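You operate a simulated robot arm through the tools that you are given. There is no shell and no other tool. Be economical: measure what you need, move in short steps, check, and stop when the job is done.

Carry out the task below with a simulated two-armed robot. There is one attempt and no reset: what you move stays moved.

## Task
Try the green gauge in the black tray's three caps; bin the tight one.
Fine: the reject bin; stand the gauge back in its holder; leave the red gauge and the other caps.

Only the result counts: the job must be done as asked and must still hold three seconds after the hand-in. Knocking over, shifting, dropping, spilling or breaking anything else fails it. A push-on lid holds only when it is set on centred and level and pressed home; a screw cap is set on level and turned clockwise until tight.

## Robot
Two 7-joint arms with fingered hands on one trunk, on a base that drives. Base frame: it is fixed to the floor where the robot stands at the start and does not move with it; the origin is under the middle of the robot, x ahead of it, y to its left, z up; the surface under the hand at the start is at about z = 86. Readings come in cm, rad, newtons and seconds.
The left shoulder is at the start at [6, 12.6, 125.5], the right one opposite. With the tool pointing down near the work surface each hand reaches from about 10 to 70 cm from the robot's upright axis, wherever it stands, measured 20 degrees to its own side. Places, roughly: blue cap (4x4x3 cm) [40, 0, 90]; green cap (4x4x3 cm) [40, 0, 90]; white cap (4x4x3 cm) [40, -10, 90]. Payload 2.5 kg a hand.
Tool frame (each hand has its own): the origin (TCP) lies between the finger pads and is the grasp point; the fingertips stand 3 cm ahead of it; z points along the fingers, y is the line along which they close. The gripper opens to 10.4 cm. The gripper's body begins 3.5 cm behind the TCP. The gripper is a hand of 5 fingers: y runs from the thumb to the fingers, the wrist lies at [-1.5, -10.4, -17.8] in the tool frame, and closing takes about 1.5 s.
Orientation is that of the tool frame in the base frame, as a unit quaternion [w, x, y, z]. With the fingers straight down and the wrist toward the robot, the tool's x, y and z point along [0, 1, 0], [1, 0, 0] and [0, 0, -1] of the base frame.

## Interface
- The arms move only by the tool arm_command. It takes "left_deltas", "right_deltas" or both (then of equal length, played together; a hand with none holds still); each is text: rows parted by semicolons, each of 6 numbers parted by spaces: the shift along the tool's x, y, z in units of 20 mm (1.0 is 20 mm), then the turn, a rotation vector about the tool's x, y, z in units of 6 degrees (1.0 is 6 degrees). In form: x y z ax ay az; .... A call has 1 to 20 rows; each row shifts and turns the commanded pose from where the row before left it, along the tool's axes as they then stand. "left_claw" and "right_claw" are, for a hand that has rows, the opening, from 0 (shut) to 1 (fully open), set as the call begins (left out, the last holds). A call with a number of a shift or a turn outside -1 to 1 is refused whole. A row lasts 0.2 s, in which the tool goes at most 5 cm and 0.15 rad; a call with a longer step from one row to the next is refused whole, and so is a gripper value outside its range. Where a pose cannot be reached the arm comes as near as it can. A force on the tool above 40 N (or 10 N above the force at the start of the call, whichever is more), or a blocked arm, ends the call early, and 0.2 s more pass. The fingers move at their own pace (about 15.3 cm/s each) and stop on an object; they squeeze with about 22 N. The grip force told is the motor's: it shows also when the fingers shut on nothing. Time passes only in rows, and 0.2 s behind the last, so rows that do not move let the fingers close. The reply holds the time, the measured pose of the TCP, the force on the tool along the base axes, the opening and the grip force, in the units named above and with some noise, with the torque about the TCP (base axes, N m) and any sound that the robot's microphone picked up.
- Cameras (640 x 400 px; columns grow to the right, rows downward): "scene" is now at [12.56, 1.05, 146.26]; the picture's right is [0.12, -0.99, 0.00], its down [-0.58, -0.07, -0.81] and it looks along [0.81, 0.10, -0.58] (base axes); focal length 267 px, centre (320, 200). "left" rides on the left gripper at [-8, -7.8, -14.1] in its tool frame; the picture's right is [-0.78, -0.30, 0.56], its down [0.53, -0.78, 0.33] and it looks along [0.33, 0.56, 0.76] (tool axes); focal length 247 px, centre (320, 200). "right" rides on the right gripper at [8, -7.8, -14.1] in its tool frame; the picture's right is [-0.78, 0.30, -0.56], its down [-0.53, -0.78, 0.33] and it looks along [-0.33, 0.56, 0.76] (tool axes); focal length 247 px, centre (320, 200). There is no depth. A picture from a camera that has moved, and an enlarged one, comes with that camera's place and axes in the base frame and with its lens.
- get_image(camera): a new picture of that camera. It takes no simulated time.
- raise_lower(by): slides the trunk up (or, below 0, down) by that many cm; the arms and the scene camera ride with it, the base frame stays. It gives what a move gives, with no picture.
- drive_base(legs): drives the robot by 1 to 6 legs, each [ahead, left, turn to the left] in cm, cm and rad, along the robot's own axes; the way and the turn of a leg run together, so that a leg with both is an arc; at most 150 cm and 3.142 rad a leg. The arms and the cameras ride along, it lands a little off, and it stops where it bumps. It gives what a move gives.
- set_fingers(index, middle, ring, little, thumb_bend, thumb_turn, hand): sets how far each is bent, from 0 (flat) to 1 (curled in); at 0.3 the hand is open as for a grip, at 0.7 the pads meet at the TCP. One left out holds its place. A second passes; each finger stops where it meets its share of the squeeze, and holds until it gets a number again. A gripper value or a shape takes the hand back. It gives what a move gives, with no picture; readings hold the bend of each and the force on index, middle, ring, little, thumb and palm. thumb_turn goes from beside the hand (0) to across from the fingers (1), as for a grip.
- set_grasp(shape, hand): the hand has 5 fingers and takes this shape, open, in about a second: jaw (thumb against the fingers, like two jaws); tri (thumb and two fingers); tip (a fingertip pinch); poke (one finger out to press); point (the index stretched); flat (the hand flat); cup (the hand cupped); fist (a fist). The gripper value then closes the fingers along that shape, each until it touches; the sizes above hold for jaw. It gives what a move gives, with no picture.
- turn_head(pan, tilt): turns the head with the scene camera to pan (to the left, within 1.501 rad either way) and tilt (down, from -0.506 to 1.204), counted from straight ahead of the robot. It gives what a move gives.
- inspect(camera, box): a new picture of the part [left, top, right, bottom] of that camera's present view, enlarged. It takes no simulated time.
- finish_job(): hands the job in; it is judged then, once.

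Work in short steps. Places have to be worked out from the pictures, the camera data and where the tool is seen: move nearer, look again, correct. Check each grasp and each placing, and mend what went wrong. You have 120 turns and 108 pictures in all, those below and enlarged ones among them. Open the grippers and draw the arms clear of the work before you hand the job in, unless the task says otherwise; then end with one line.

The tools are called as a command line: name --argument value ..., lists and objects as JSON in quotes. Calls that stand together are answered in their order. arm_command: Moves the arms, as the interface text tells. Its arguments: {"type":"object","properties":{"left_deltas":{"type":"string"},"left_claw":{"type":"number"},"right_deltas":{"type":"string"},"right_claw":{"type":"number"}},"required":[]} The other tools are called the same way: raise_lower (by) slides the trunk up or down; set_grasp (shape, hand) gives the hand a shape; set_fingers (index, middle, ring, little, thumb_bend, thumb_turn, hand) moves the fingers one by one; drive_base (legs) drives the base; turn_head (pan, tilt) turns the head that bears the scene camera; get_image (camera) takes a picture; inspect (camera, box) takes an enlarged picture of a part of a camera's view; finish_job () hands the job in.

At the start:

```text
clock: 0.0
left_eef_pos: [48.81, 21.07, 123.32]
left_orientation: [-0.001, 0.707, 0.707, 0.0]
left_force: [-0.5, 0.7, 0.0]
left_moment: [0.03, -0.02, -0.03]
left_grip_width: 10.38
left_grip_force: 0.0
left_shape: jaw
left_bend: [0.3, 0.3, 0.3, 0.3, 0.3, 0.98]
left_finger forces: [0.1, 0.0, 0.0, 0.0, 0.0, 0.0]
right_eef_pos: [51.23, -14.27, 118.59]
right_orientation: [0.0, 0.707, 0.707, 0.0]
right_force: [0.3, -0.5, 0.1]
right_moment: [0.0, 0.01, 0.01]
right_grip_width: 10.36
right_grip_force: 0.2
right_shape: jaw
right_bend: [0.3, 0.3, 0.3, 0.3, 0.3, 0.98]
right_finger forces: [0.0, 0.1, 0.0, 0.0, 0.1, 0.0]
trunk travel left (down, up): [-65.0, 29.0]
robot x, y, heading: [0.01, -0.1, 0.0]
head pan, tilt: [0.119, 0.623]
```

scene: 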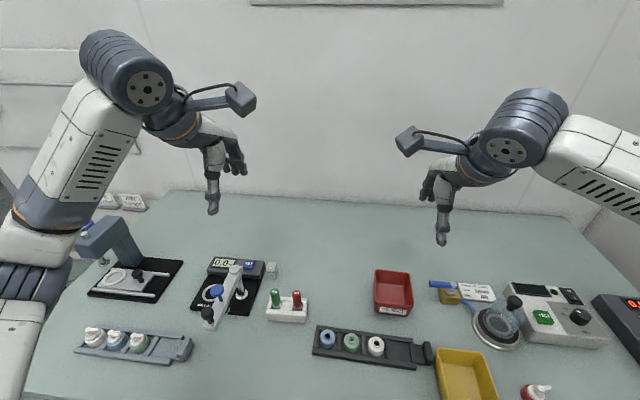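
right: 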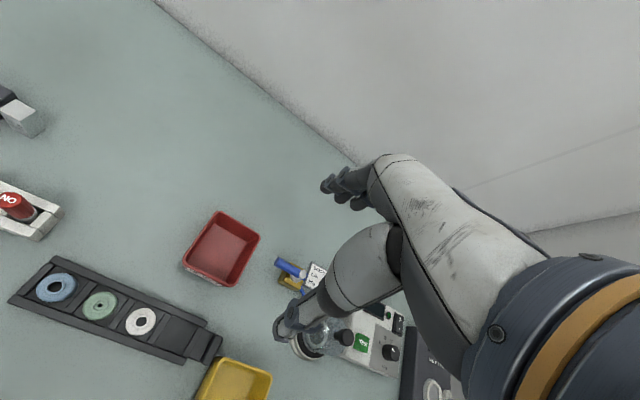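
left: 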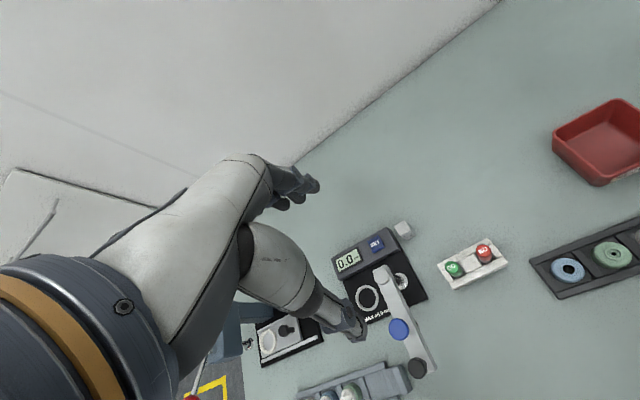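

The tray with three caps, the gauges' holder and two bins (red, yellow) are in view. I enlarge them to read labels and locate them.

inspect --camera "scene" --box '[250, 260, 450, 385]'

inspect --camera "scene" --box '[360, 260, 560, 385]'

inspect --camera "left" --box '[420, 200, 640, 337]'

```text
3.20 times, centred on (350, 322) of scene
camera zoom: at [12.56, 1.05, 146.26], right [0.12, -0.99, 0.0], down [-0.58, -0.07, -0.81], along [0.81, 0.1, -0.58], focal length 855 px, centre (224, -192)
```

zoom: 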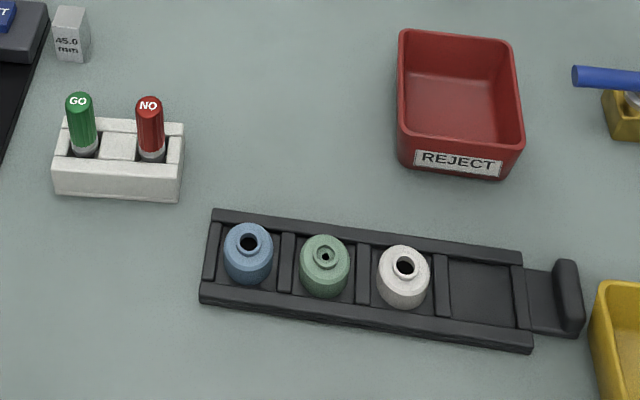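

```text
3.20 times, centred on (460, 322) of scene
camera zoom: at [12.56, 1.05, 146.26], right [0.12, -0.99, 0.0], down [-0.58, -0.07, -0.81], along [0.81, 0.1, -0.58], focal length 855 px, centre (-128, -192)
```

zoom: 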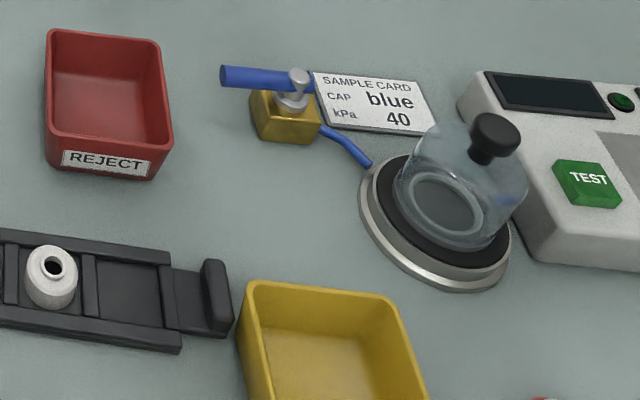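

```text
2.91 times, centred on (530, 268) of left
camera zoom: at [41.04, 13.11, 137.44], right [-0.3, -0.78, -0.56], down [-0.78, 0.53, -0.33], along [0.56, 0.33, -0.76], focal length 718 px, centre (-291, 1)
```

zoom: 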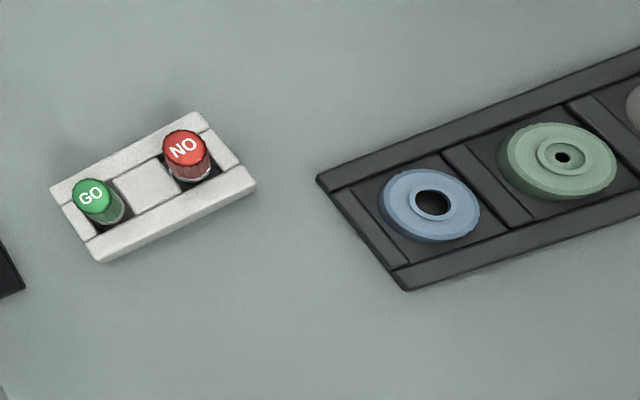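

Green GO gauge is near (48.5, 15.5), caps near x 41.4 at y 2.9, -2.1, -7.3; reject bin near (56.5, -13). I set the left hand to a fingertip pinch and move it down partway above the gauge.

set_grasp --hand "left" --shape "tip"

arm_command --left_deltas "-0.7 0 1 0 0 0;-0.7 0 1 0 0 0;-0.7 0 1 0 0 0;-0.7 0 1 0 0 0;0 0 1 0 0 0;0 0 1 0 0 0;0 0 0 0 0 0"

get_image --camera "left"

get_image --camera "scene"

```text
clock: 0.9
left_eef_pos: [48.78, 21.2, 123.3]
left_orientation: [0.0, 0.707, 0.707, 0.0]
left_force: [-0.2, 0.0, -0.3]
left_moment: [0.01, 0.02, 0.01]
left_grip_width: 10.36
left_grip_force: 0.0
left_shape: tip
left_bend: [0.3, 0.98, 0.99, 0.99, 0.3, 0.98]
left_finger forces: [0.0, 0.0, 0.0, 0.0, 0.0, 0.1]
right_eef_pos: [51.15, -14.3, 118.6]
right_orientation: [0.0, 0.707, 0.707, -0.001]
right_force: [-0.1, 0.8, 0.2]
right_moment: [0.01, -0.03, 0.03]
right_grip_width: 10.37
right_grip_force: 0.1
right_shape: jaw
right_bend: [0.3, 0.3, 0.3, 0.3, 0.3, 0.98]
right_finger forces: [0.0, 0.0, 0.0, 0.1, 0.0, 0.0]
trunk travel left (down, up): [-65.0, 29.0]
robot x, y, heading: [0.13, -0.27, -0.002]
head pan, tilt: [0.119, 0.623]
```

```text
clock: 2.5
left_eef_pos: [48.71, 15.54, 111.25]
left_orientation: [0.0, 0.707, 0.707, 0.0]
left_force: [-1.0, 0.5, 0.3]
left_moment: [-0.04, 0.01, 0.02]
left_grip_width: 10.37
left_grip_force: 0.0
left_shape: tip
left_bend: [0.3, 0.98, 0.99, 0.99, 0.3, 0.98]
left_finger forces: [0.0, 0.0, 0.0, 0.0, 0.0, 0.0]
right_eef_pos: [51.06, -14.33, 118.51]
right_orientation: [0.001, 0.707, 0.707, -0.001]
right_force: [0.1, -0.3, 0.0]
right_moment: [-0.04, 0.0, 0.03]
right_grip_width: 10.37
right_grip_force: 0.1
right_shape: jaw
right_bend: [0.3, 0.3, 0.3, 0.3, 0.3, 0.98]
right_finger forces: [0.1, 0.0, 0.1, 0.0, 0.0, 0.0]
trunk travel left (down, up): [-65.0, 29.0]
robot x, y, heading: [-0.06, -0.29, -0.001]
head pan, tilt: [0.119, 0.623]
```

```text
101 pictures are left
camera left: at [40.95, 7.53, 125.41], right [-0.3, -0.78, -0.56], down [-0.78, 0.53, -0.33], along [0.56, 0.33, -0.76], focal length 247 px, centre (320, 200)
```

left: 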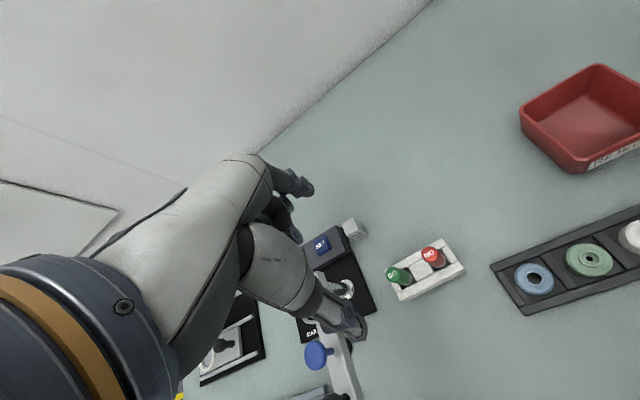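

```text
100 pictures are left
camera scene: at [12.55, 1.05, 146.26], right [0.12, -0.99, 0.0], down [-0.58, -0.07, -0.81], along [0.81, 0.1, -0.58], focal length 267 px, centre (320, 200)
```

scene: 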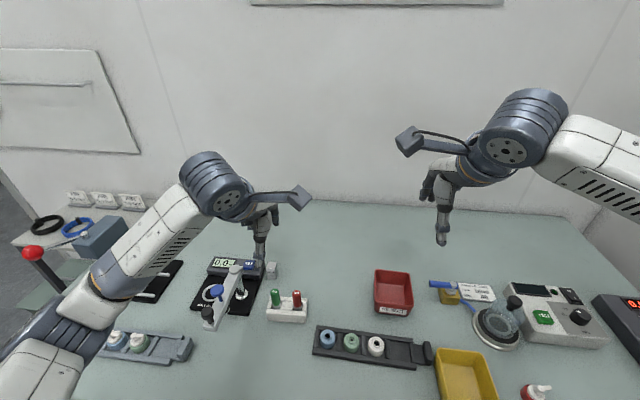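

The two rays put the gauge top at about (48.2, 15.4, 94.5). Before descending I check the pinch shape and how low the curled fingers hang.

inspect --camera "scene" --box '[200, 170, 340, 330]'

inspect --camera "left" --box '[220, 140, 480, 340]'

```text
2.50 times, centred on (270, 250) of scene
camera zoom: at [12.55, 1.05, 146.26], right [0.12, -0.99, 0.0], down [-0.58, -0.07, -0.81], along [0.81, 0.1, -0.58], focal length 668 px, centre (445, 75)
```

zoom: 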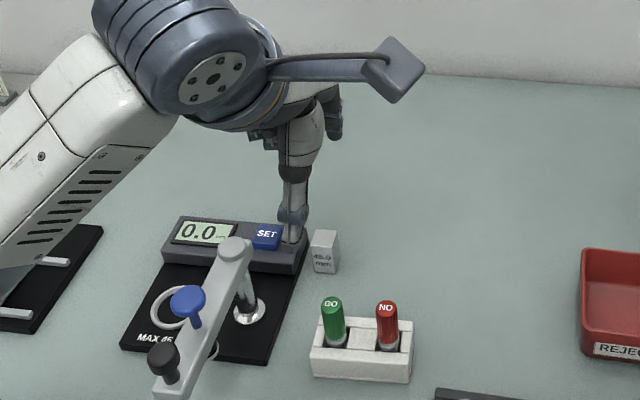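

```text
2.00 times, centred on (350, 240) of left
camera zoom: at [40.95, 7.53, 125.41], right [-0.3, -0.78, -0.56], down [-0.78, 0.53, -0.33], along [0.56, 0.33, -0.76], focal length 494 px, centre (260, 120)
```

zoom: 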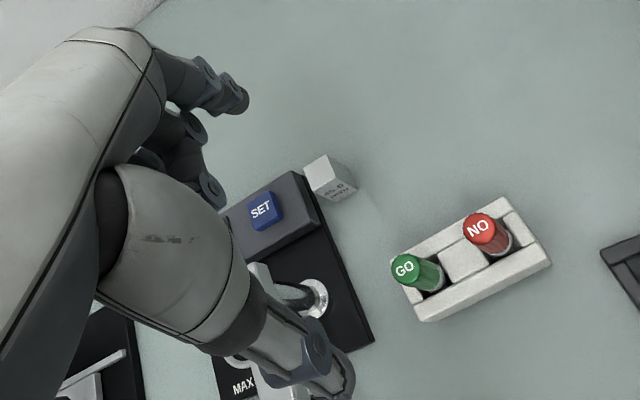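

Curled fingers lie on the side away from the red gauge; good. Descend to z≈98 centred at (48.2, 15.4), and look.

arm_command --left_deltas "-0.07 -0.25 1 0 0 0;0 0 1 0 0 0;0 0 1 0 0 0;0 0 1 0 0 0;0 0 1 0 0 0;0 0 1 0 0 0;0 0 0.6 0 0 0;0 0 0 0 0 0"

get_image --camera "left"

inspect --camera "scene" --box '[200, 210, 340, 330]'

```text
clock: 4.3
left_eef_pos: [48.33, 15.35, 98.1]
left_orientation: [0.0, 0.707, 0.707, 0.0]
left_force: [0.2, -0.3, -0.4]
left_moment: [0.01, 0.0, -0.01]
left_grip_width: 10.37
left_grip_force: 0.0
left_shape: tip
left_bend: [0.3, 0.98, 0.99, 0.99, 0.3, 0.98]
left_finger forces: [0.1, 0.0, 0.0, 0.1, 0.0, 0.1]
right_eef_pos: [51.2, -14.36, 118.58]
right_orientation: [0.0, 0.707, 0.707, 0.0]
right_force: [0.3, -0.4, 0.3]
right_moment: [-0.02, 0.0, 0.02]
right_grip_width: 10.36
right_grip_force: 0.2
right_shape: jaw
right_bend: [0.3, 0.3, 0.3, 0.3, 0.3, 0.98]
right_finger forces: [0.0, 0.0, 0.1, 0.1, 0.1, 0.1]
trunk travel left (down, up): [-65.0, 29.0]
robot x, y, heading: [0.22, -0.2, -0.002]
head pan, tilt: [0.119, 0.623]
```

```text
97 pictures are left
camera left: at [40.52, 7.37, 112.21], right [-0.3, -0.78, -0.56], down [-0.78, 0.53, -0.33], along [0.56, 0.33, -0.76], focal length 247 px, centre (320, 200)
```

left: 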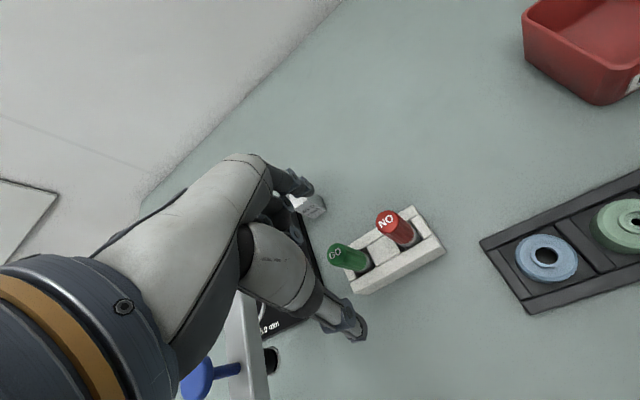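

```text
3.33 times, centred on (270, 270) of scene
camera zoom: at [12.56, 1.05, 146.26], right [0.12, -0.99, 0.0], down [-0.58, -0.07, -0.81], along [0.81, 0.1, -0.58], focal length 891 px, centre (487, -33)
```

zoom: 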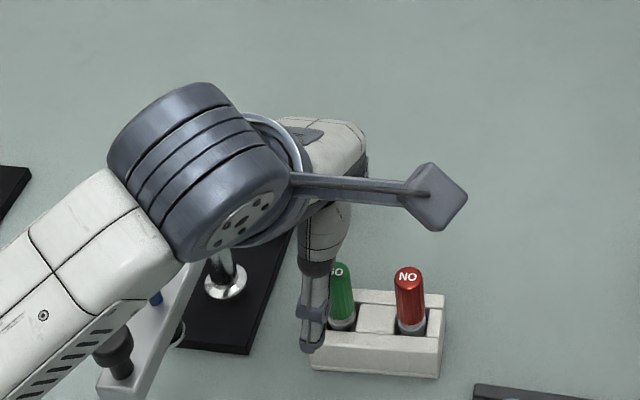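

The gauge top ray again gives (48.2, 15.4). I lower to z≈94 and close on it.

arm_command --left_deltas "0 0 0.7 0 0 0;0 0 0.7 0 0 0;0 0 0.65 0 0 0;0 0 0 0 0 0"

get_image --camera "left"

inspect --camera "scene" --box '[200, 210, 340, 330]'

```text
clock: 5.3
left_eef_pos: [48.21, 15.58, 94.1]
left_orientation: [-0.001, 0.707, 0.707, 0.0]
left_force: [0.3, 0.4, -0.4]
left_moment: [0.0, -0.05, -0.03]
left_grip_width: 10.38
left_grip_force: 0.0
left_shape: tip
left_bend: [0.3, 0.98, 0.99, 0.99, 0.3, 0.98]
left_finger forces: [0.0, 0.3, 0.0, 0.1, 0.0, 0.0]
right_eef_pos: [51.22, -14.26, 118.55]
right_orientation: [0.001, 0.707, 0.707, 0.0]
right_force: [0.3, 0.6, 0.5]
right_moment: [0.0, -0.01, 0.02]
right_grip_width: 10.37
right_grip_force: 0.1
right_shape: jaw
right_bend: [0.3, 0.3, 0.3, 0.3, 0.3, 0.98]
right_finger forces: [0.0, 0.1, 0.0, 0.0, 0.1, 0.0]
trunk travel left (down, up): [-65.0, 29.0]
robot x, y, heading: [-0.07, -0.16, -0.001]
head pan, tilt: [0.119, 0.623]
```

```text
95 pictures are left
camera left: at [40.57, 7.41, 108.13], right [-0.3, -0.78, -0.56], down [-0.78, 0.53, -0.33], along [0.56, 0.33, -0.76], focal length 247 px, centre (320, 200)
```

left: 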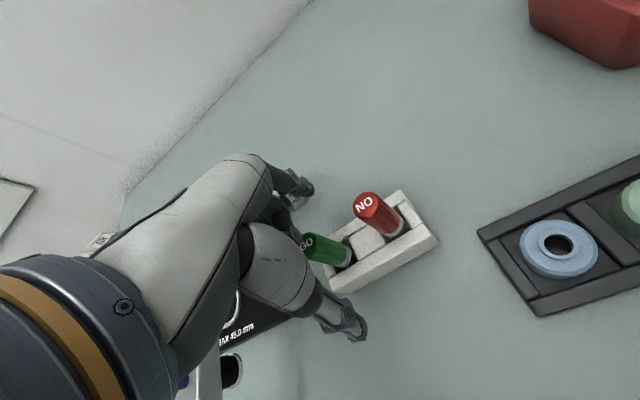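

```text
3.33 times, centred on (270, 270) of scene
camera zoom: at [12.55, 1.05, 146.26], right [0.12, -0.99, 0.0], down [-0.58, -0.07, -0.81], along [0.81, 0.1, -0.58], focal length 891 px, centre (487, -33)
```

zoom: 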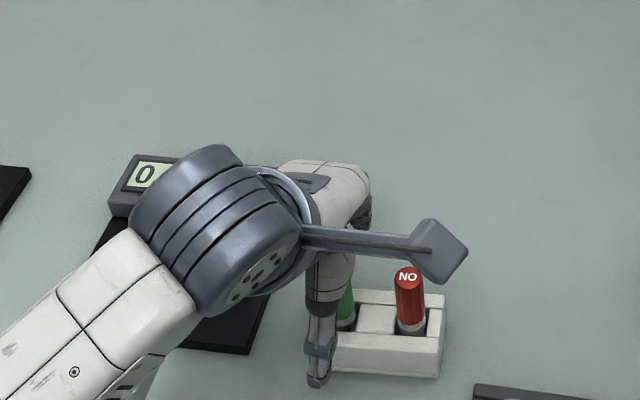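

The hand straddles the gauge with clearance over the holder. Close the pinch now.

arm_command --left_deltas "-0.08 0 0 0 0 0;0 0 0 0 0 0;0 0 0 0 0 0;0 0 0 0 0 0;0 0 0 0 0 0;0 0 0 0 0 0;0 0 0 0 0 0;0 0 0 0 0 0" --left_claw 0

get_image --camera "left"

inspect --camera "scene" --box '[200, 210, 340, 330]'

```text
clock: 7.1
left_eef_pos: [48.37, 15.37, 93.97]
left_orientation: [0.0, 0.707, 0.707, 0.0]
left_force: [0.0, -0.3, -0.3]
left_moment: [0.01, 0.02, 0.02]
left_grip_width: 1.3
left_grip_force: 21.8
left_shape: tip
left_bend: [0.71, 1.0, 1.0, 1.0, 0.74, 1.0]
left_finger forces: [18.8, 0.0, 0.0, 0.0, 18.8, 0.0]
right_eef_pos: [51.17, -14.29, 118.47]
right_orientation: [-0.001, 0.708, 0.707, 0.001]
right_force: [-1.0, -0.6, -0.5]
right_moment: [0.02, 0.03, 0.01]
right_grip_width: 10.36
right_grip_force: 0.1
right_shape: jaw
right_bend: [0.3, 0.3, 0.3, 0.3, 0.3, 0.98]
right_finger forces: [0.1, 0.1, 0.1, 0.1, 0.0, 0.0]
trunk travel left (down, up): [-65.0, 29.0]
robot x, y, heading: [0.24, -0.3, -0.002]
head pan, tilt: [0.119, 0.623]
```

```text
93 pictures are left
camera left: at [40.57, 7.25, 108.13], right [-0.3, -0.78, -0.56], down [-0.78, 0.53, -0.33], along [0.56, 0.33, -0.76], focal length 247 px, centre (320, 200)
```

left: 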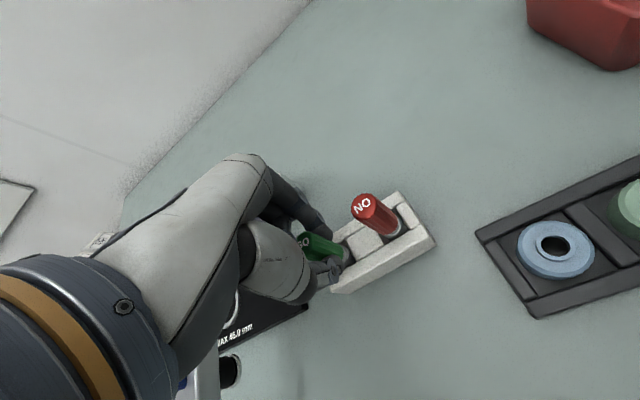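

```text
3.33 times, centred on (270, 270) of scene
camera zoom: at [12.56, 1.05, 146.26], right [0.12, -0.99, 0.0], down [-0.58, -0.07, -0.81], along [0.81, 0.1, -0.58], focal length 891 px, centre (487, -33)
```

zoom: 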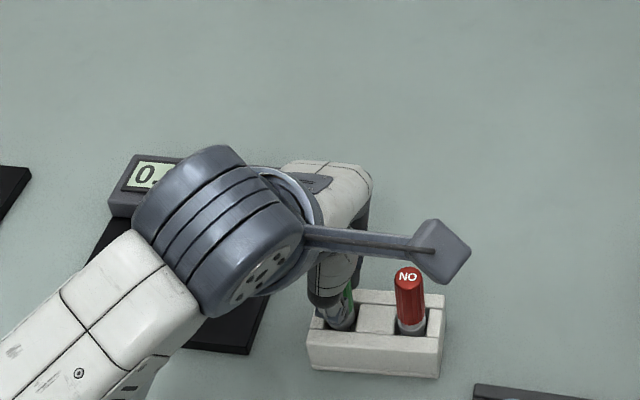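

Gripped with ~19 N each side, no sideways force. Lift straight up 9 cm and look at the gauge.

arm_command --left_deltas "0 0 -0.5 0 0 0;0 0 -1 0 0 0;0 0 -1 0 0 0;0 0 -1 0 0 0;0 0 -1 0 0 0;0 0 0 0 0 0"

get_image --camera "left"

inspect --camera "scene" --box '[200, 190, 340, 330]'

get_image --camera "right"

```text
clock: 8.5
left_eef_pos: [48.18, 15.25, 102.93]
left_orientation: [0.0, 0.707, 0.707, 0.001]
left_force: [0.0, 0.5, -1.5]
left_moment: [0.0, 0.02, -0.08]
left_grip_width: 1.3
left_grip_force: 22.3
left_shape: tip
left_bend: [0.71, 1.0, 1.0, 1.0, 0.74, 1.0]
left_finger forces: [18.8, 0.0, 0.1, 0.0, 18.8, 0.0]
right_eef_pos: [51.25, -14.31, 118.48]
right_orientation: [0.0, 0.707, 0.707, 0.0]
right_force: [-0.4, -0.2, 1.1]
right_moment: [0.0, 0.01, 0.0]
right_grip_width: 10.36
right_grip_force: 0.1
right_shape: jaw
right_bend: [0.3, 0.3, 0.3, 0.3, 0.3, 0.98]
right_finger forces: [0.1, 0.0, 0.1, 0.0, 0.0, 0.1]
trunk travel left (down, up): [-65.0, 29.0]
robot x, y, heading: [0.12, 0.18, 0.004]
head pan, tilt: [0.119, 0.623]
```

```text
91 pictures are left
camera left: at [40.61, 7.25, 117.11], right [-0.3, -0.78, -0.56], down [-0.78, 0.53, -0.33], along [0.56, 0.33, -0.76], focal length 247 px, centre (320, 200)
```

left: 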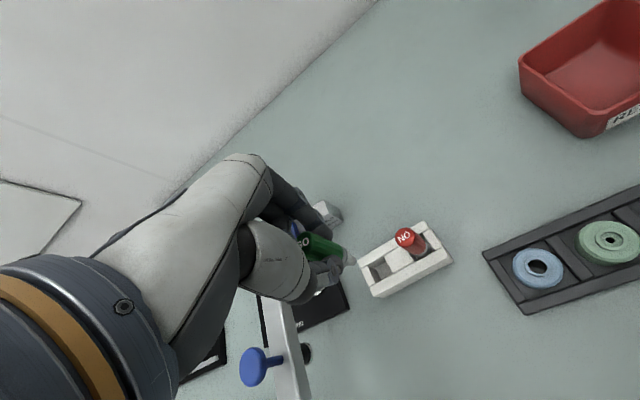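

```text
2.86 times, centred on (270, 260) of scene
camera zoom: at [12.56, 1.06, 146.26], right [0.12, -0.99, 0.0], down [-0.58, -0.07, -0.81], along [0.81, 0.1, -0.58], focal length 763 px, centre (463, 29)
```

zoom: 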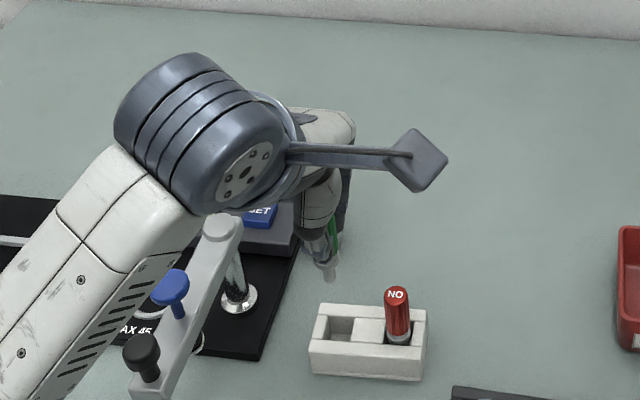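

```text
89 pictures are left
camera right: at [43.37, -6.24, 132.71], right [0.3, -0.78, 0.56], down [-0.78, -0.53, -0.33], along [0.56, -0.33, -0.76], focal length 247 px, centre (320, 200)
```

right: 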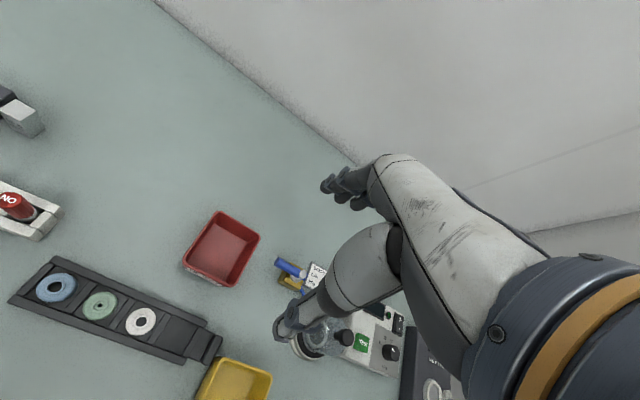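

The gauge is lifted, with the holder undisturbed. I zoom to see its tip and tilt.

inspect --camera "left" --box '[270, 200, 390, 310]'

inspect --camera "scene" --box '[290, 230, 360, 300]'

inspect --camera "left" --box '[470, 180, 640, 320]'

```text
3.64 times, centred on (330, 255) of left
camera zoom: at [40.61, 7.25, 117.11], right [-0.3, -0.78, -0.56], down [-0.78, 0.53, -0.33], along [0.56, 0.33, -0.76], focal length 898 px, centre (284, 0)
```

zoom: 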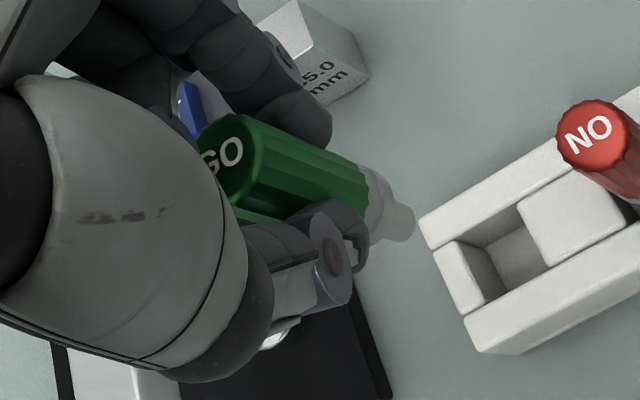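

```text
5.71 times, centred on (325, 265) of scene
camera zoom: at [12.56, 1.06, 146.26], right [0.12, -0.99, 0.0], down [-0.58, -0.07, -0.81], along [0.81, 0.1, -0.58], focal length 1527 px, centre (291, -171)
```

zoom: 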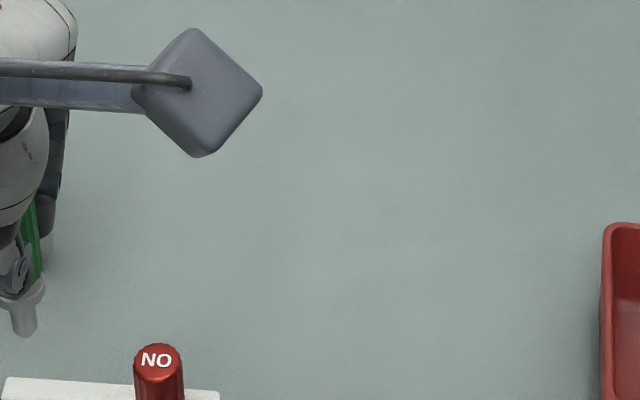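

```text
2.86 times, centred on (555, 250) of left
camera zoom: at [40.61, 7.25, 117.11], right [-0.3, -0.78, -0.56], down [-0.78, 0.53, -0.33], along [0.56, 0.33, -0.76], focal length 706 px, centre (-351, 57)
```

zoom: 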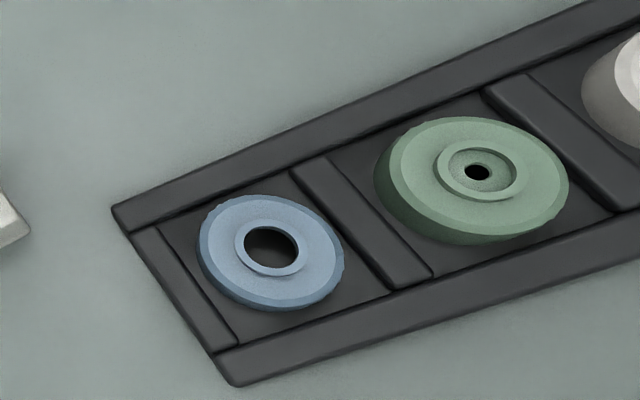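

The gauge hangs about vertical. Let me zoom on the caps' bores before trying.

inspect --camera "scene" --box '[310, 320, 400, 370]'

inspect --camera "right" --box '[20, 250, 180, 350]'

```text
7.11 times, centred on (355, 345) of scene
camera zoom: at [12.56, 1.06, 146.26], right [0.12, -0.99, 0.0], down [-0.58, -0.07, -0.81], along [0.81, 0.1, -0.58], focal length 1900 px, centre (71, -831)
```

zoom: 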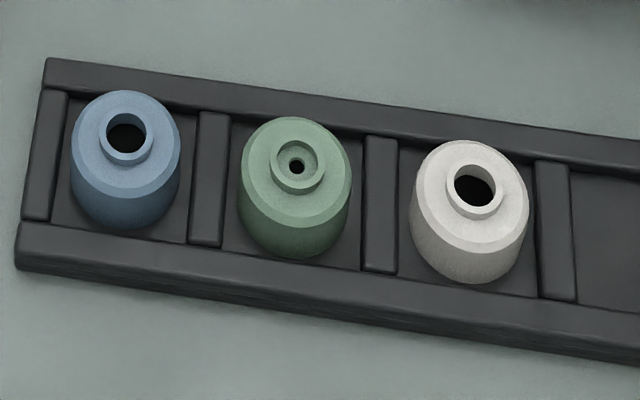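

```text
4.00 times, centred on (100, 300) of right
camera zoom: at [43.37, -6.24, 132.71], right [0.3, -0.78, 0.56], down [-0.78, -0.53, -0.33], along [0.56, -0.33, -0.76], focal length 988 px, centre (1200, -200)
```

zoom: 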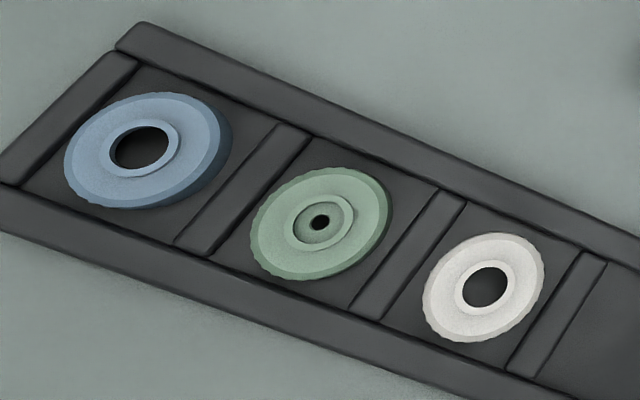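

Blue and white bores look alike; green has an inner step. Estimated hole centres: blue (42.1, 2.9), green (41.9, -2.1), white (41.8, -7.2), tops ~89.5. I raise a bit and carry the gauge over the blue cap.

arm_command --left_deltas "0 0 -1 0 0 0;0 -1 0 0 0 0;0 -1 0 0 0 0;-0.6 -1 0 0 0 0;-1 -0.1 0 0 0 0;-1 0 0 0 0 0;-1 0 0 0 0 0;-1 0 0 0 0 0;-1 0 0 0 0 0;-0.75 0 0 0 0 0;0 0 0.8 0 0 0;0 0 0.7 0 0 0;0 0 0 0 0 0;0 0 0 0 0 0"

get_image --camera "left"

inspect --camera "scene" --box '[270, 280, 430, 380]'

get_image --camera "right"

```text
clock: 11.5
left_eef_pos: [42.04, 2.53, 101.96]
left_orientation: [0.0, 0.707, 0.707, 0.001]
left_force: [0.5, -0.4, -0.6]
left_moment: [0.02, -0.03, -0.01]
left_grip_width: 1.27
left_grip_force: 21.4
left_shape: tip
left_bend: [0.71, 1.0, 1.0, 1.0, 0.74, 1.0]
left_finger forces: [18.8, 0.0, 0.0, 0.1, 18.7, 0.0]
right_eef_pos: [51.16, -14.36, 118.54]
right_orientation: [0.0, 0.707, 0.707, 0.001]
right_force: [-0.8, -0.2, 0.2]
right_moment: [0.01, 0.01, 0.0]
right_grip_width: 10.35
right_grip_force: 0.1
right_shape: jaw
right_bend: [0.3, 0.3, 0.3, 0.3, 0.3, 0.98]
right_finger forces: [0.0, 0.0, 0.0, 0.1, 0.0, 0.0]
trunk travel left (down, up): [-65.0, 29.0]
robot x, y, heading: [-0.16, 0.09, -0.001]
head pan, tilt: [0.119, 0.623]
```

```text
83 pictures are left
camera left: at [34.36, -5.49, 116.13], right [-0.3, -0.78, -0.56], down [-0.78, 0.53, -0.33], along [0.56, 0.33, -0.76], focal length 247 px, centre (320, 200)
```

left: 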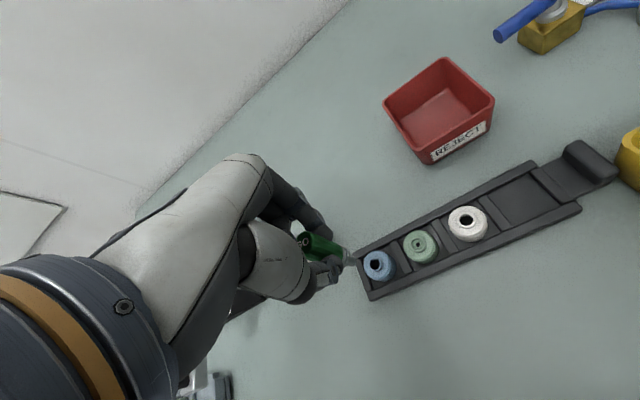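

```text
4.00 times, centred on (350, 330) of scene
camera zoom: at [12.56, 1.05, 146.26], right [0.12, -0.99, 0.0], down [-0.58, -0.07, -0.81], along [0.81, 0.1, -0.58], focal length 1069 px, centre (200, -320)
```

zoom: 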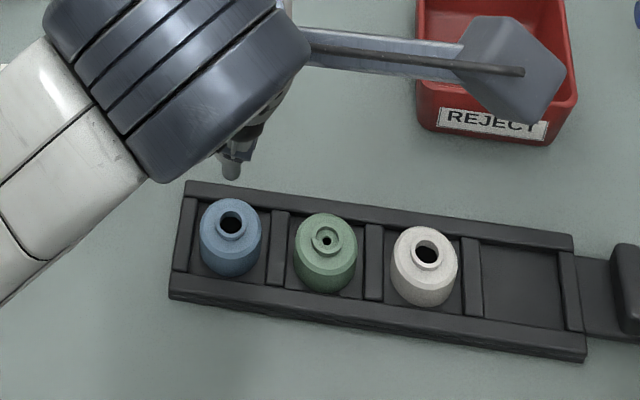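

```text
81 pictures are left
camera right: at [43.37, -6.25, 132.71], right [0.3, -0.78, 0.56], down [-0.78, -0.53, -0.33], along [0.56, -0.33, -0.76], focal length 247 px, centre (320, 200)
```

right: 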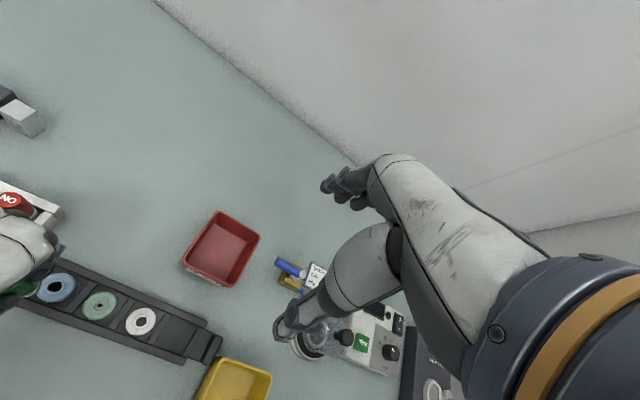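

Scene view says y is aligned with the blue hole; I zoom the left view to compare tip and hole along x.

inspect --camera "left" --box '[290, 215, 410, 305]'

```text
4.44 times, centred on (350, 260) of left
camera zoom: at [34.36, -5.49, 116.13], right [-0.3, -0.78, -0.56], down [-0.78, 0.53, -0.33], along [0.56, 0.33, -0.76], focal length 1098 px, centre (187, -67)
```

zoom: 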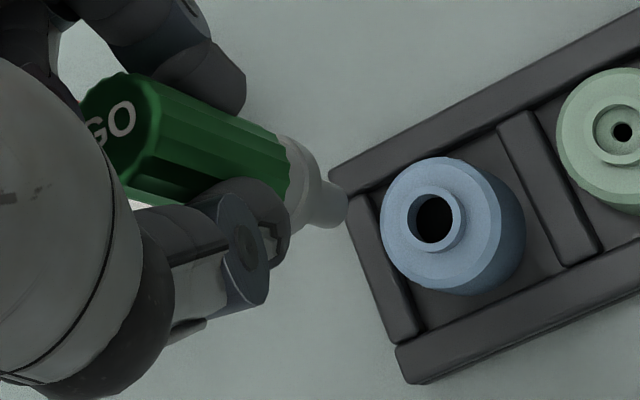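

The left view suggests the tip needs to go roughly 0.4–0.6 cm further in +x. I shift +0.4 and lower 3 cm, then compare again at close range.

arm_command --left_deltas "0 0.2 0.5 0 0 0;0 0 0.5 0 0 0;0 0 0.5 0 0 0;0 0 0 0 0 0;0 0 0 0 0 0"

inspect --camera "left" --box '[290, 215, 410, 305]'

inspect --camera "scene" --box '[290, 300, 370, 360]'

```text
clock: 12.7
left_eef_pos: [42.48, 2.58, 98.89]
left_orientation: [0.0, 0.707, 0.707, 0.0]
left_force: [0.3, -0.6, 0.4]
left_moment: [0.01, 0.01, -0.01]
left_grip_width: 1.26
left_grip_force: 21.8
left_shape: tip
left_bend: [0.71, 1.0, 1.0, 1.0, 0.74, 1.0]
left_finger forces: [18.7, 0.1, 0.0, 0.0, 18.7, 0.1]
right_eef_pos: [51.19, -14.29, 118.55]
right_orientation: [0.001, 0.707, 0.707, 0.0]
right_force: [-0.1, -0.8, 0.4]
right_moment: [-0.02, 0.0, 0.01]
right_grip_width: 10.35
right_grip_force: 0.2
right_shape: jaw
right_bend: [0.3, 0.3, 0.3, 0.3, 0.3, 0.98]
right_finger forces: [0.1, 0.0, 0.0, 0.0, 0.1, 0.1]
trunk travel left (down, up): [-65.0, 29.0]
robot x, y, heading: [0.39, 0.34, -0.001]
head pan, tilt: [0.119, 0.623]
```

```text
4.44 times, centred on (350, 260) of left
camera zoom: at [34.71, -5.49, 113.13], right [-0.3, -0.78, -0.56], down [-0.78, 0.53, -0.33], along [0.56, 0.33, -0.76], focal length 1098 px, centre (187, -67)
```

zoom: 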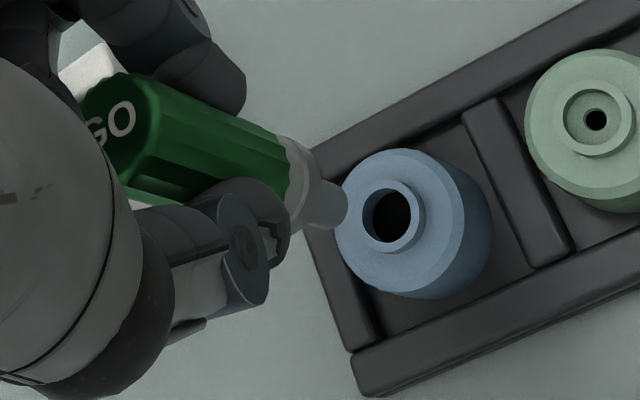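

```text
6.67 times, centred on (330, 330) of scene
camera zoom: at [12.56, 1.05, 146.26], right [0.12, -0.99, 0.0], down [-0.58, -0.07, -0.81], along [0.81, 0.1, -0.58], focal length 1781 px, centre (253, -667)
```

zoom: 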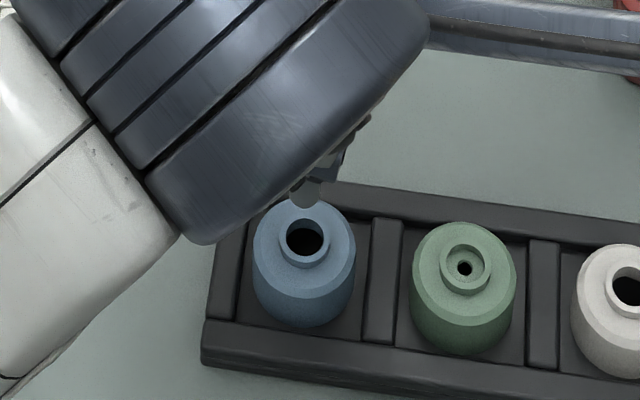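

Residual about +0.28 cm in x; y is fine. Correct and lower another 1.6 cm.

arm_command --left_deltas "0.02 0.14 0.4 0 0 0;0 0 0.4 0 0 0;0 0 0 0 0 0;0 0 0 0 0 0"

inspect --camera "left" --box '[290, 215, 410, 305]'

inspect --camera "scene" --box '[290, 300, 370, 360]'

```text
clock: 13.7
left_eef_pos: [42.78, 2.51, 97.28]
left_orientation: [-0.001, 0.707, 0.707, 0.001]
left_force: [-0.4, -0.1, -1.1]
left_moment: [0.01, 0.01, -0.01]
left_grip_width: 1.29
left_grip_force: 21.8
left_shape: tip
left_bend: [0.71, 1.0, 1.0, 1.0, 0.74, 1.0]
left_finger forces: [18.8, 0.0, 0.0, 0.0, 18.7, 0.0]
right_eef_pos: [51.15, -14.3, 118.56]
right_orientation: [0.001, 0.707, 0.707, 0.001]
right_force: [-0.5, 0.4, -0.6]
right_moment: [-0.01, 0.02, -0.02]
right_grip_width: 10.36
right_grip_force: 0.0
right_shape: jaw
right_bend: [0.3, 0.3, 0.3, 0.3, 0.3, 0.98]
right_finger forces: [0.0, 0.0, 0.0, 0.1, 0.0, 0.0]
trunk travel left (down, up): [-65.0, 29.0]
robot x, y, heading: [0.18, 0.12, 0.004]
head pan, tilt: [0.119, 0.623]
```

```text
4.44 times, centred on (350, 260) of left
camera zoom: at [35.01, -5.43, 111.53], right [-0.3, -0.78, -0.56], down [-0.78, 0.53, -0.33], along [0.56, 0.33, -0.76], focal length 1098 px, centre (187, -67)
```

zoom: 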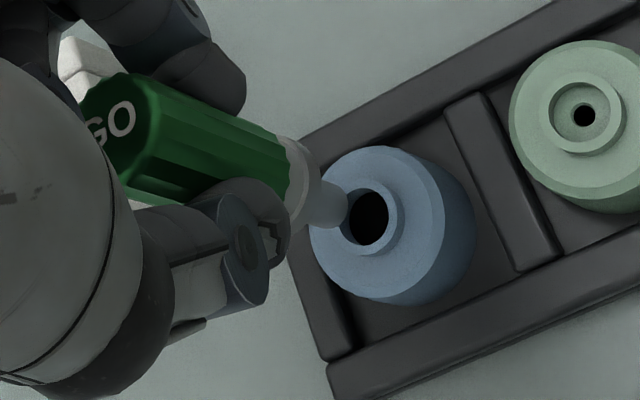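

```text
6.67 times, centred on (330, 330) of scene
camera zoom: at [12.56, 1.05, 146.26], right [0.12, -0.99, 0.0], down [-0.58, -0.07, -0.81], along [0.81, 0.1, -0.58], focal length 1781 px, centre (253, -667)
```

zoom: 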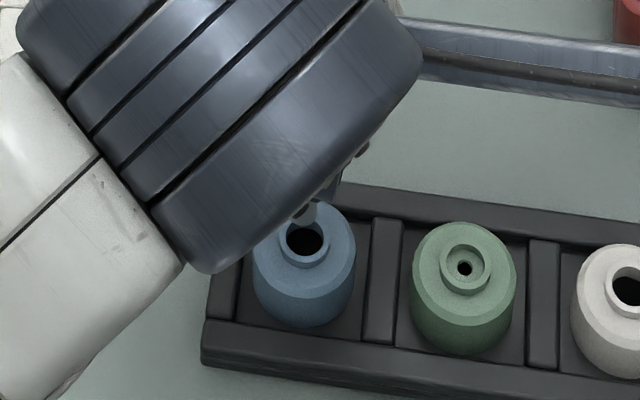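

Tip and hole now line up in both views. Lower in small steps watching the force.

arm_command --left_deltas "0 0 0.2 0 0 0;0 0 0.2 0 0 0;0 0 0.1 0 0 0;0 0 0 0 0 0"

inspect --camera "left" --box '[290, 215, 410, 305]'

```text
clock: 14.7
left_eef_pos: [42.88, 2.58, 96.42]
left_orientation: [-0.001, 0.707, 0.707, 0.0]
left_force: [0.3, -0.1, -0.4]
left_moment: [-0.01, 0.01, 0.0]
left_grip_width: 1.29
left_grip_force: 22.3
left_shape: tip
left_bend: [0.71, 1.0, 1.0, 1.0, 0.74, 1.0]
left_finger forces: [18.8, 0.1, 0.0, 0.0, 18.7, 0.0]
right_eef_pos: [51.07, -14.36, 118.49]
right_orientation: [0.0, 0.707, 0.707, 0.0]
right_force: [-0.3, -0.4, -0.6]
right_moment: [-0.01, -0.02, 0.02]
right_grip_width: 10.35
right_grip_force: 0.0
right_shape: jaw
right_bend: [0.3, 0.3, 0.3, 0.3, 0.3, 0.98]
right_finger forces: [0.0, 0.0, 0.0, 0.1, 0.0, 0.0]
trunk travel left (down, up): [-65.0, 29.0]
robot x, y, heading: [-0.41, 0.09, 0.003]
head pan, tilt: [0.119, 0.623]
```

```text
4.44 times, centred on (350, 260) of left
camera zoom: at [35.04, -5.44, 110.53], right [-0.3, -0.78, -0.56], down [-0.78, 0.53, -0.33], along [0.56, 0.33, -0.76], focal length 1098 px, centre (187, -67)
```

zoom: 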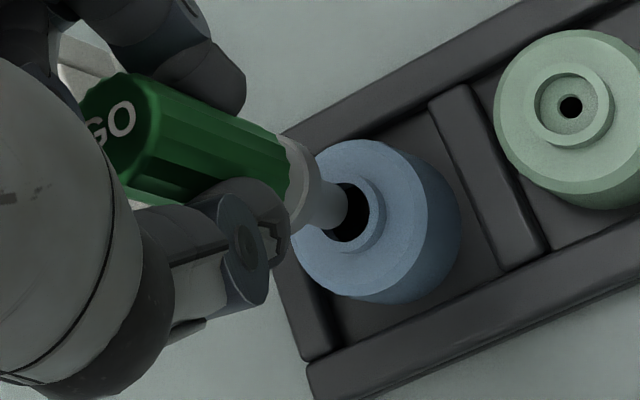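

Still aligned; about 0.9 cm remains to the rim. Continue down 1 cm.

arm_command --left_deltas "0 0 0.2 0 0 0;0 0 0.15 0 0 0;0 0 0.15 0 0 0;0 0 0 0 0 0"

inspect --camera "left" --box '[290, 215, 410, 305]'

inspect --camera "scene" --box '[290, 300, 370, 360]'

```text
clock: 15.7
left_eef_pos: [42.88, 2.46, 95.44]
left_orientation: [-0.001, 0.707, 0.708, 0.0]
left_force: [-0.1, -1.0, -0.4]
left_moment: [0.06, 0.03, 0.0]
left_grip_width: 1.26
left_grip_force: 22.4
left_shape: tip
left_bend: [0.71, 1.0, 1.0, 1.0, 0.74, 1.0]
left_finger forces: [18.8, 0.0, 0.0, 0.0, 18.7, 0.1]
right_eef_pos: [51.25, -14.29, 118.61]
right_orientation: [0.0, 0.707, 0.707, -0.001]
right_force: [-0.4, -0.2, 0.1]
right_moment: [-0.02, -0.02, 0.01]
right_grip_width: 10.36
right_grip_force: 0.0
right_shape: jaw
right_bend: [0.3, 0.3, 0.3, 0.3, 0.3, 0.98]
right_finger forces: [0.0, 0.1, 0.1, 0.0, 0.1, 0.0]
trunk travel left (down, up): [-65.0, 29.0]
robot x, y, heading: [-0.11, 0.23, -0.001]
head pan, tilt: [0.119, 0.623]
```

```text
4.44 times, centred on (350, 260) of left
camera zoom: at [35.07, -5.45, 109.52], right [-0.3, -0.78, -0.56], down [-0.78, 0.53, -0.33], along [0.56, 0.33, -0.76], focal length 1098 px, centre (187, -67)
```

zoom: 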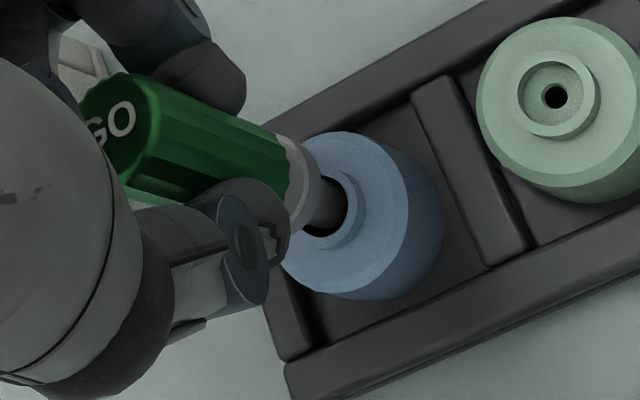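

```text
6.67 times, centred on (330, 330) of scene
camera zoom: at [12.56, 1.05, 146.26], right [0.12, -0.99, 0.0], down [-0.58, -0.07, -0.81], along [0.81, 0.1, -0.58], focal length 1781 px, centre (253, -667)
```

zoom: 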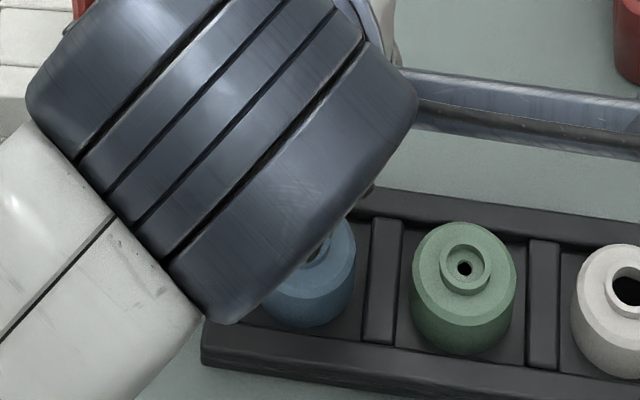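

The pin tip is entering the blue bore with no force. Continue down gently.

arm_command --left_deltas "0 0 0.12 0 0 0;0 0 0.12 0 0 0;0 0 0.12 0 0 0;0 0 0 0 0 0"

inspect --camera "left" --box '[290, 215, 410, 305]'

```text
clock: 16.7
left_eef_pos: [42.8, 2.36, 94.68]
left_orientation: [-0.001, 0.707, 0.707, 0.0]
left_force: [0.2, 0.4, 0.7]
left_moment: [-0.01, -0.03, 0.02]
left_grip_width: 1.29
left_grip_force: 22.1
left_shape: tip
left_bend: [0.71, 1.0, 1.0, 1.0, 0.74, 1.0]
left_finger forces: [18.9, 0.0, 0.1, 0.0, 18.9, 0.0]
right_eef_pos: [51.26, -14.41, 118.4]
right_orientation: [0.001, 0.707, 0.707, 0.0]
right_force: [-0.4, 1.2, -0.3]
right_moment: [0.0, -0.02, -0.02]
right_grip_width: 10.37
right_grip_force: 0.0
right_shape: jaw
right_bend: [0.3, 0.3, 0.3, 0.3, 0.3, 0.98]
right_finger forces: [0.0, 0.1, 0.1, 0.1, 0.0, 0.0]
trunk travel left (down, up): [-65.0, 29.0]
robot x, y, heading: [-0.18, 0.06, 0.001]
head pan, tilt: [0.119, 0.623]
```

```text
4.44 times, centred on (350, 260) of left
camera zoom: at [35.06, -5.47, 108.83], right [-0.3, -0.78, -0.56], down [-0.78, 0.53, -0.33], along [0.56, 0.33, -0.76], focal length 1098 px, centre (187, -67)
```

zoom: 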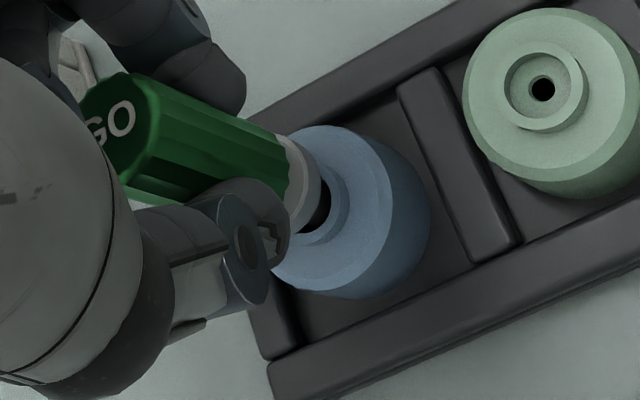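

The pin slid into blue with no resistance. I go a bit more to see full depth (collar seat).

arm_command --left_deltas "0 0 0.1 0 0 0;0 0 0.1 0 0 0;0 0 0.1 0 0 0;0 0 0 0 0 0"

inspect --camera "left" --box '[290, 215, 410, 305]'

```text
clock: 17.7
left_eef_pos: [42.8, 2.32, 94.41]
left_orientation: [0.005, 0.707, 0.707, 0.002]
left_force: [-0.6, -0.8, 27.4]
left_moment: [-0.02, 0.08, 0.03]
left_grip_width: 1.39
left_grip_force: 22.1
left_shape: tip
left_bend: [0.71, 1.0, 1.0, 1.0, 0.75, 1.0]
left_finger forces: [23.7, 0.1, 0.2, 0.1, 25.2, 0.0]
right_eef_pos: [51.03, -14.34, 118.67]
right_orientation: [0.0, 0.707, 0.707, 0.0]
right_force: [0.2, 0.2, -0.1]
right_moment: [0.01, 0.0, -0.02]
right_grip_width: 10.37
right_grip_force: 0.1
right_shape: jaw
right_bend: [0.3, 0.3, 0.3, 0.3, 0.3, 0.98]
right_finger forces: [0.0, 0.0, 0.0, 0.0, 0.0, 0.0]
trunk travel left (down, up): [-65.0, 29.0]
robot x, y, heading: [0.43, 0.32, 0.0]
head pan, tilt: [0.119, 0.623]
```

```text
4.44 times, centred on (350, 260) of left
camera zoom: at [34.86, -5.51, 108.53], right [-0.29, -0.78, -0.56], down [-0.77, 0.53, -0.34], along [0.56, 0.33, -0.76], focal length 1098 px, centre (187, -67)
```

zoom: 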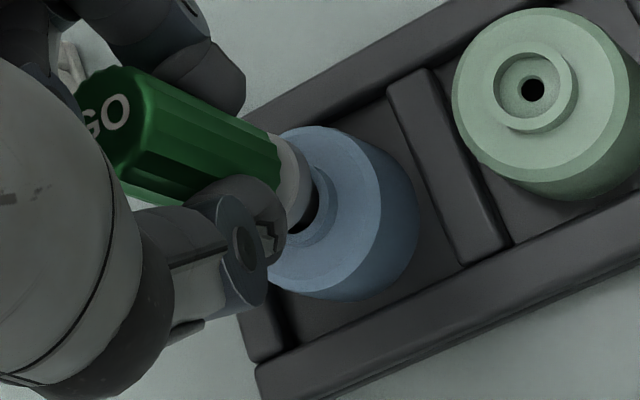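

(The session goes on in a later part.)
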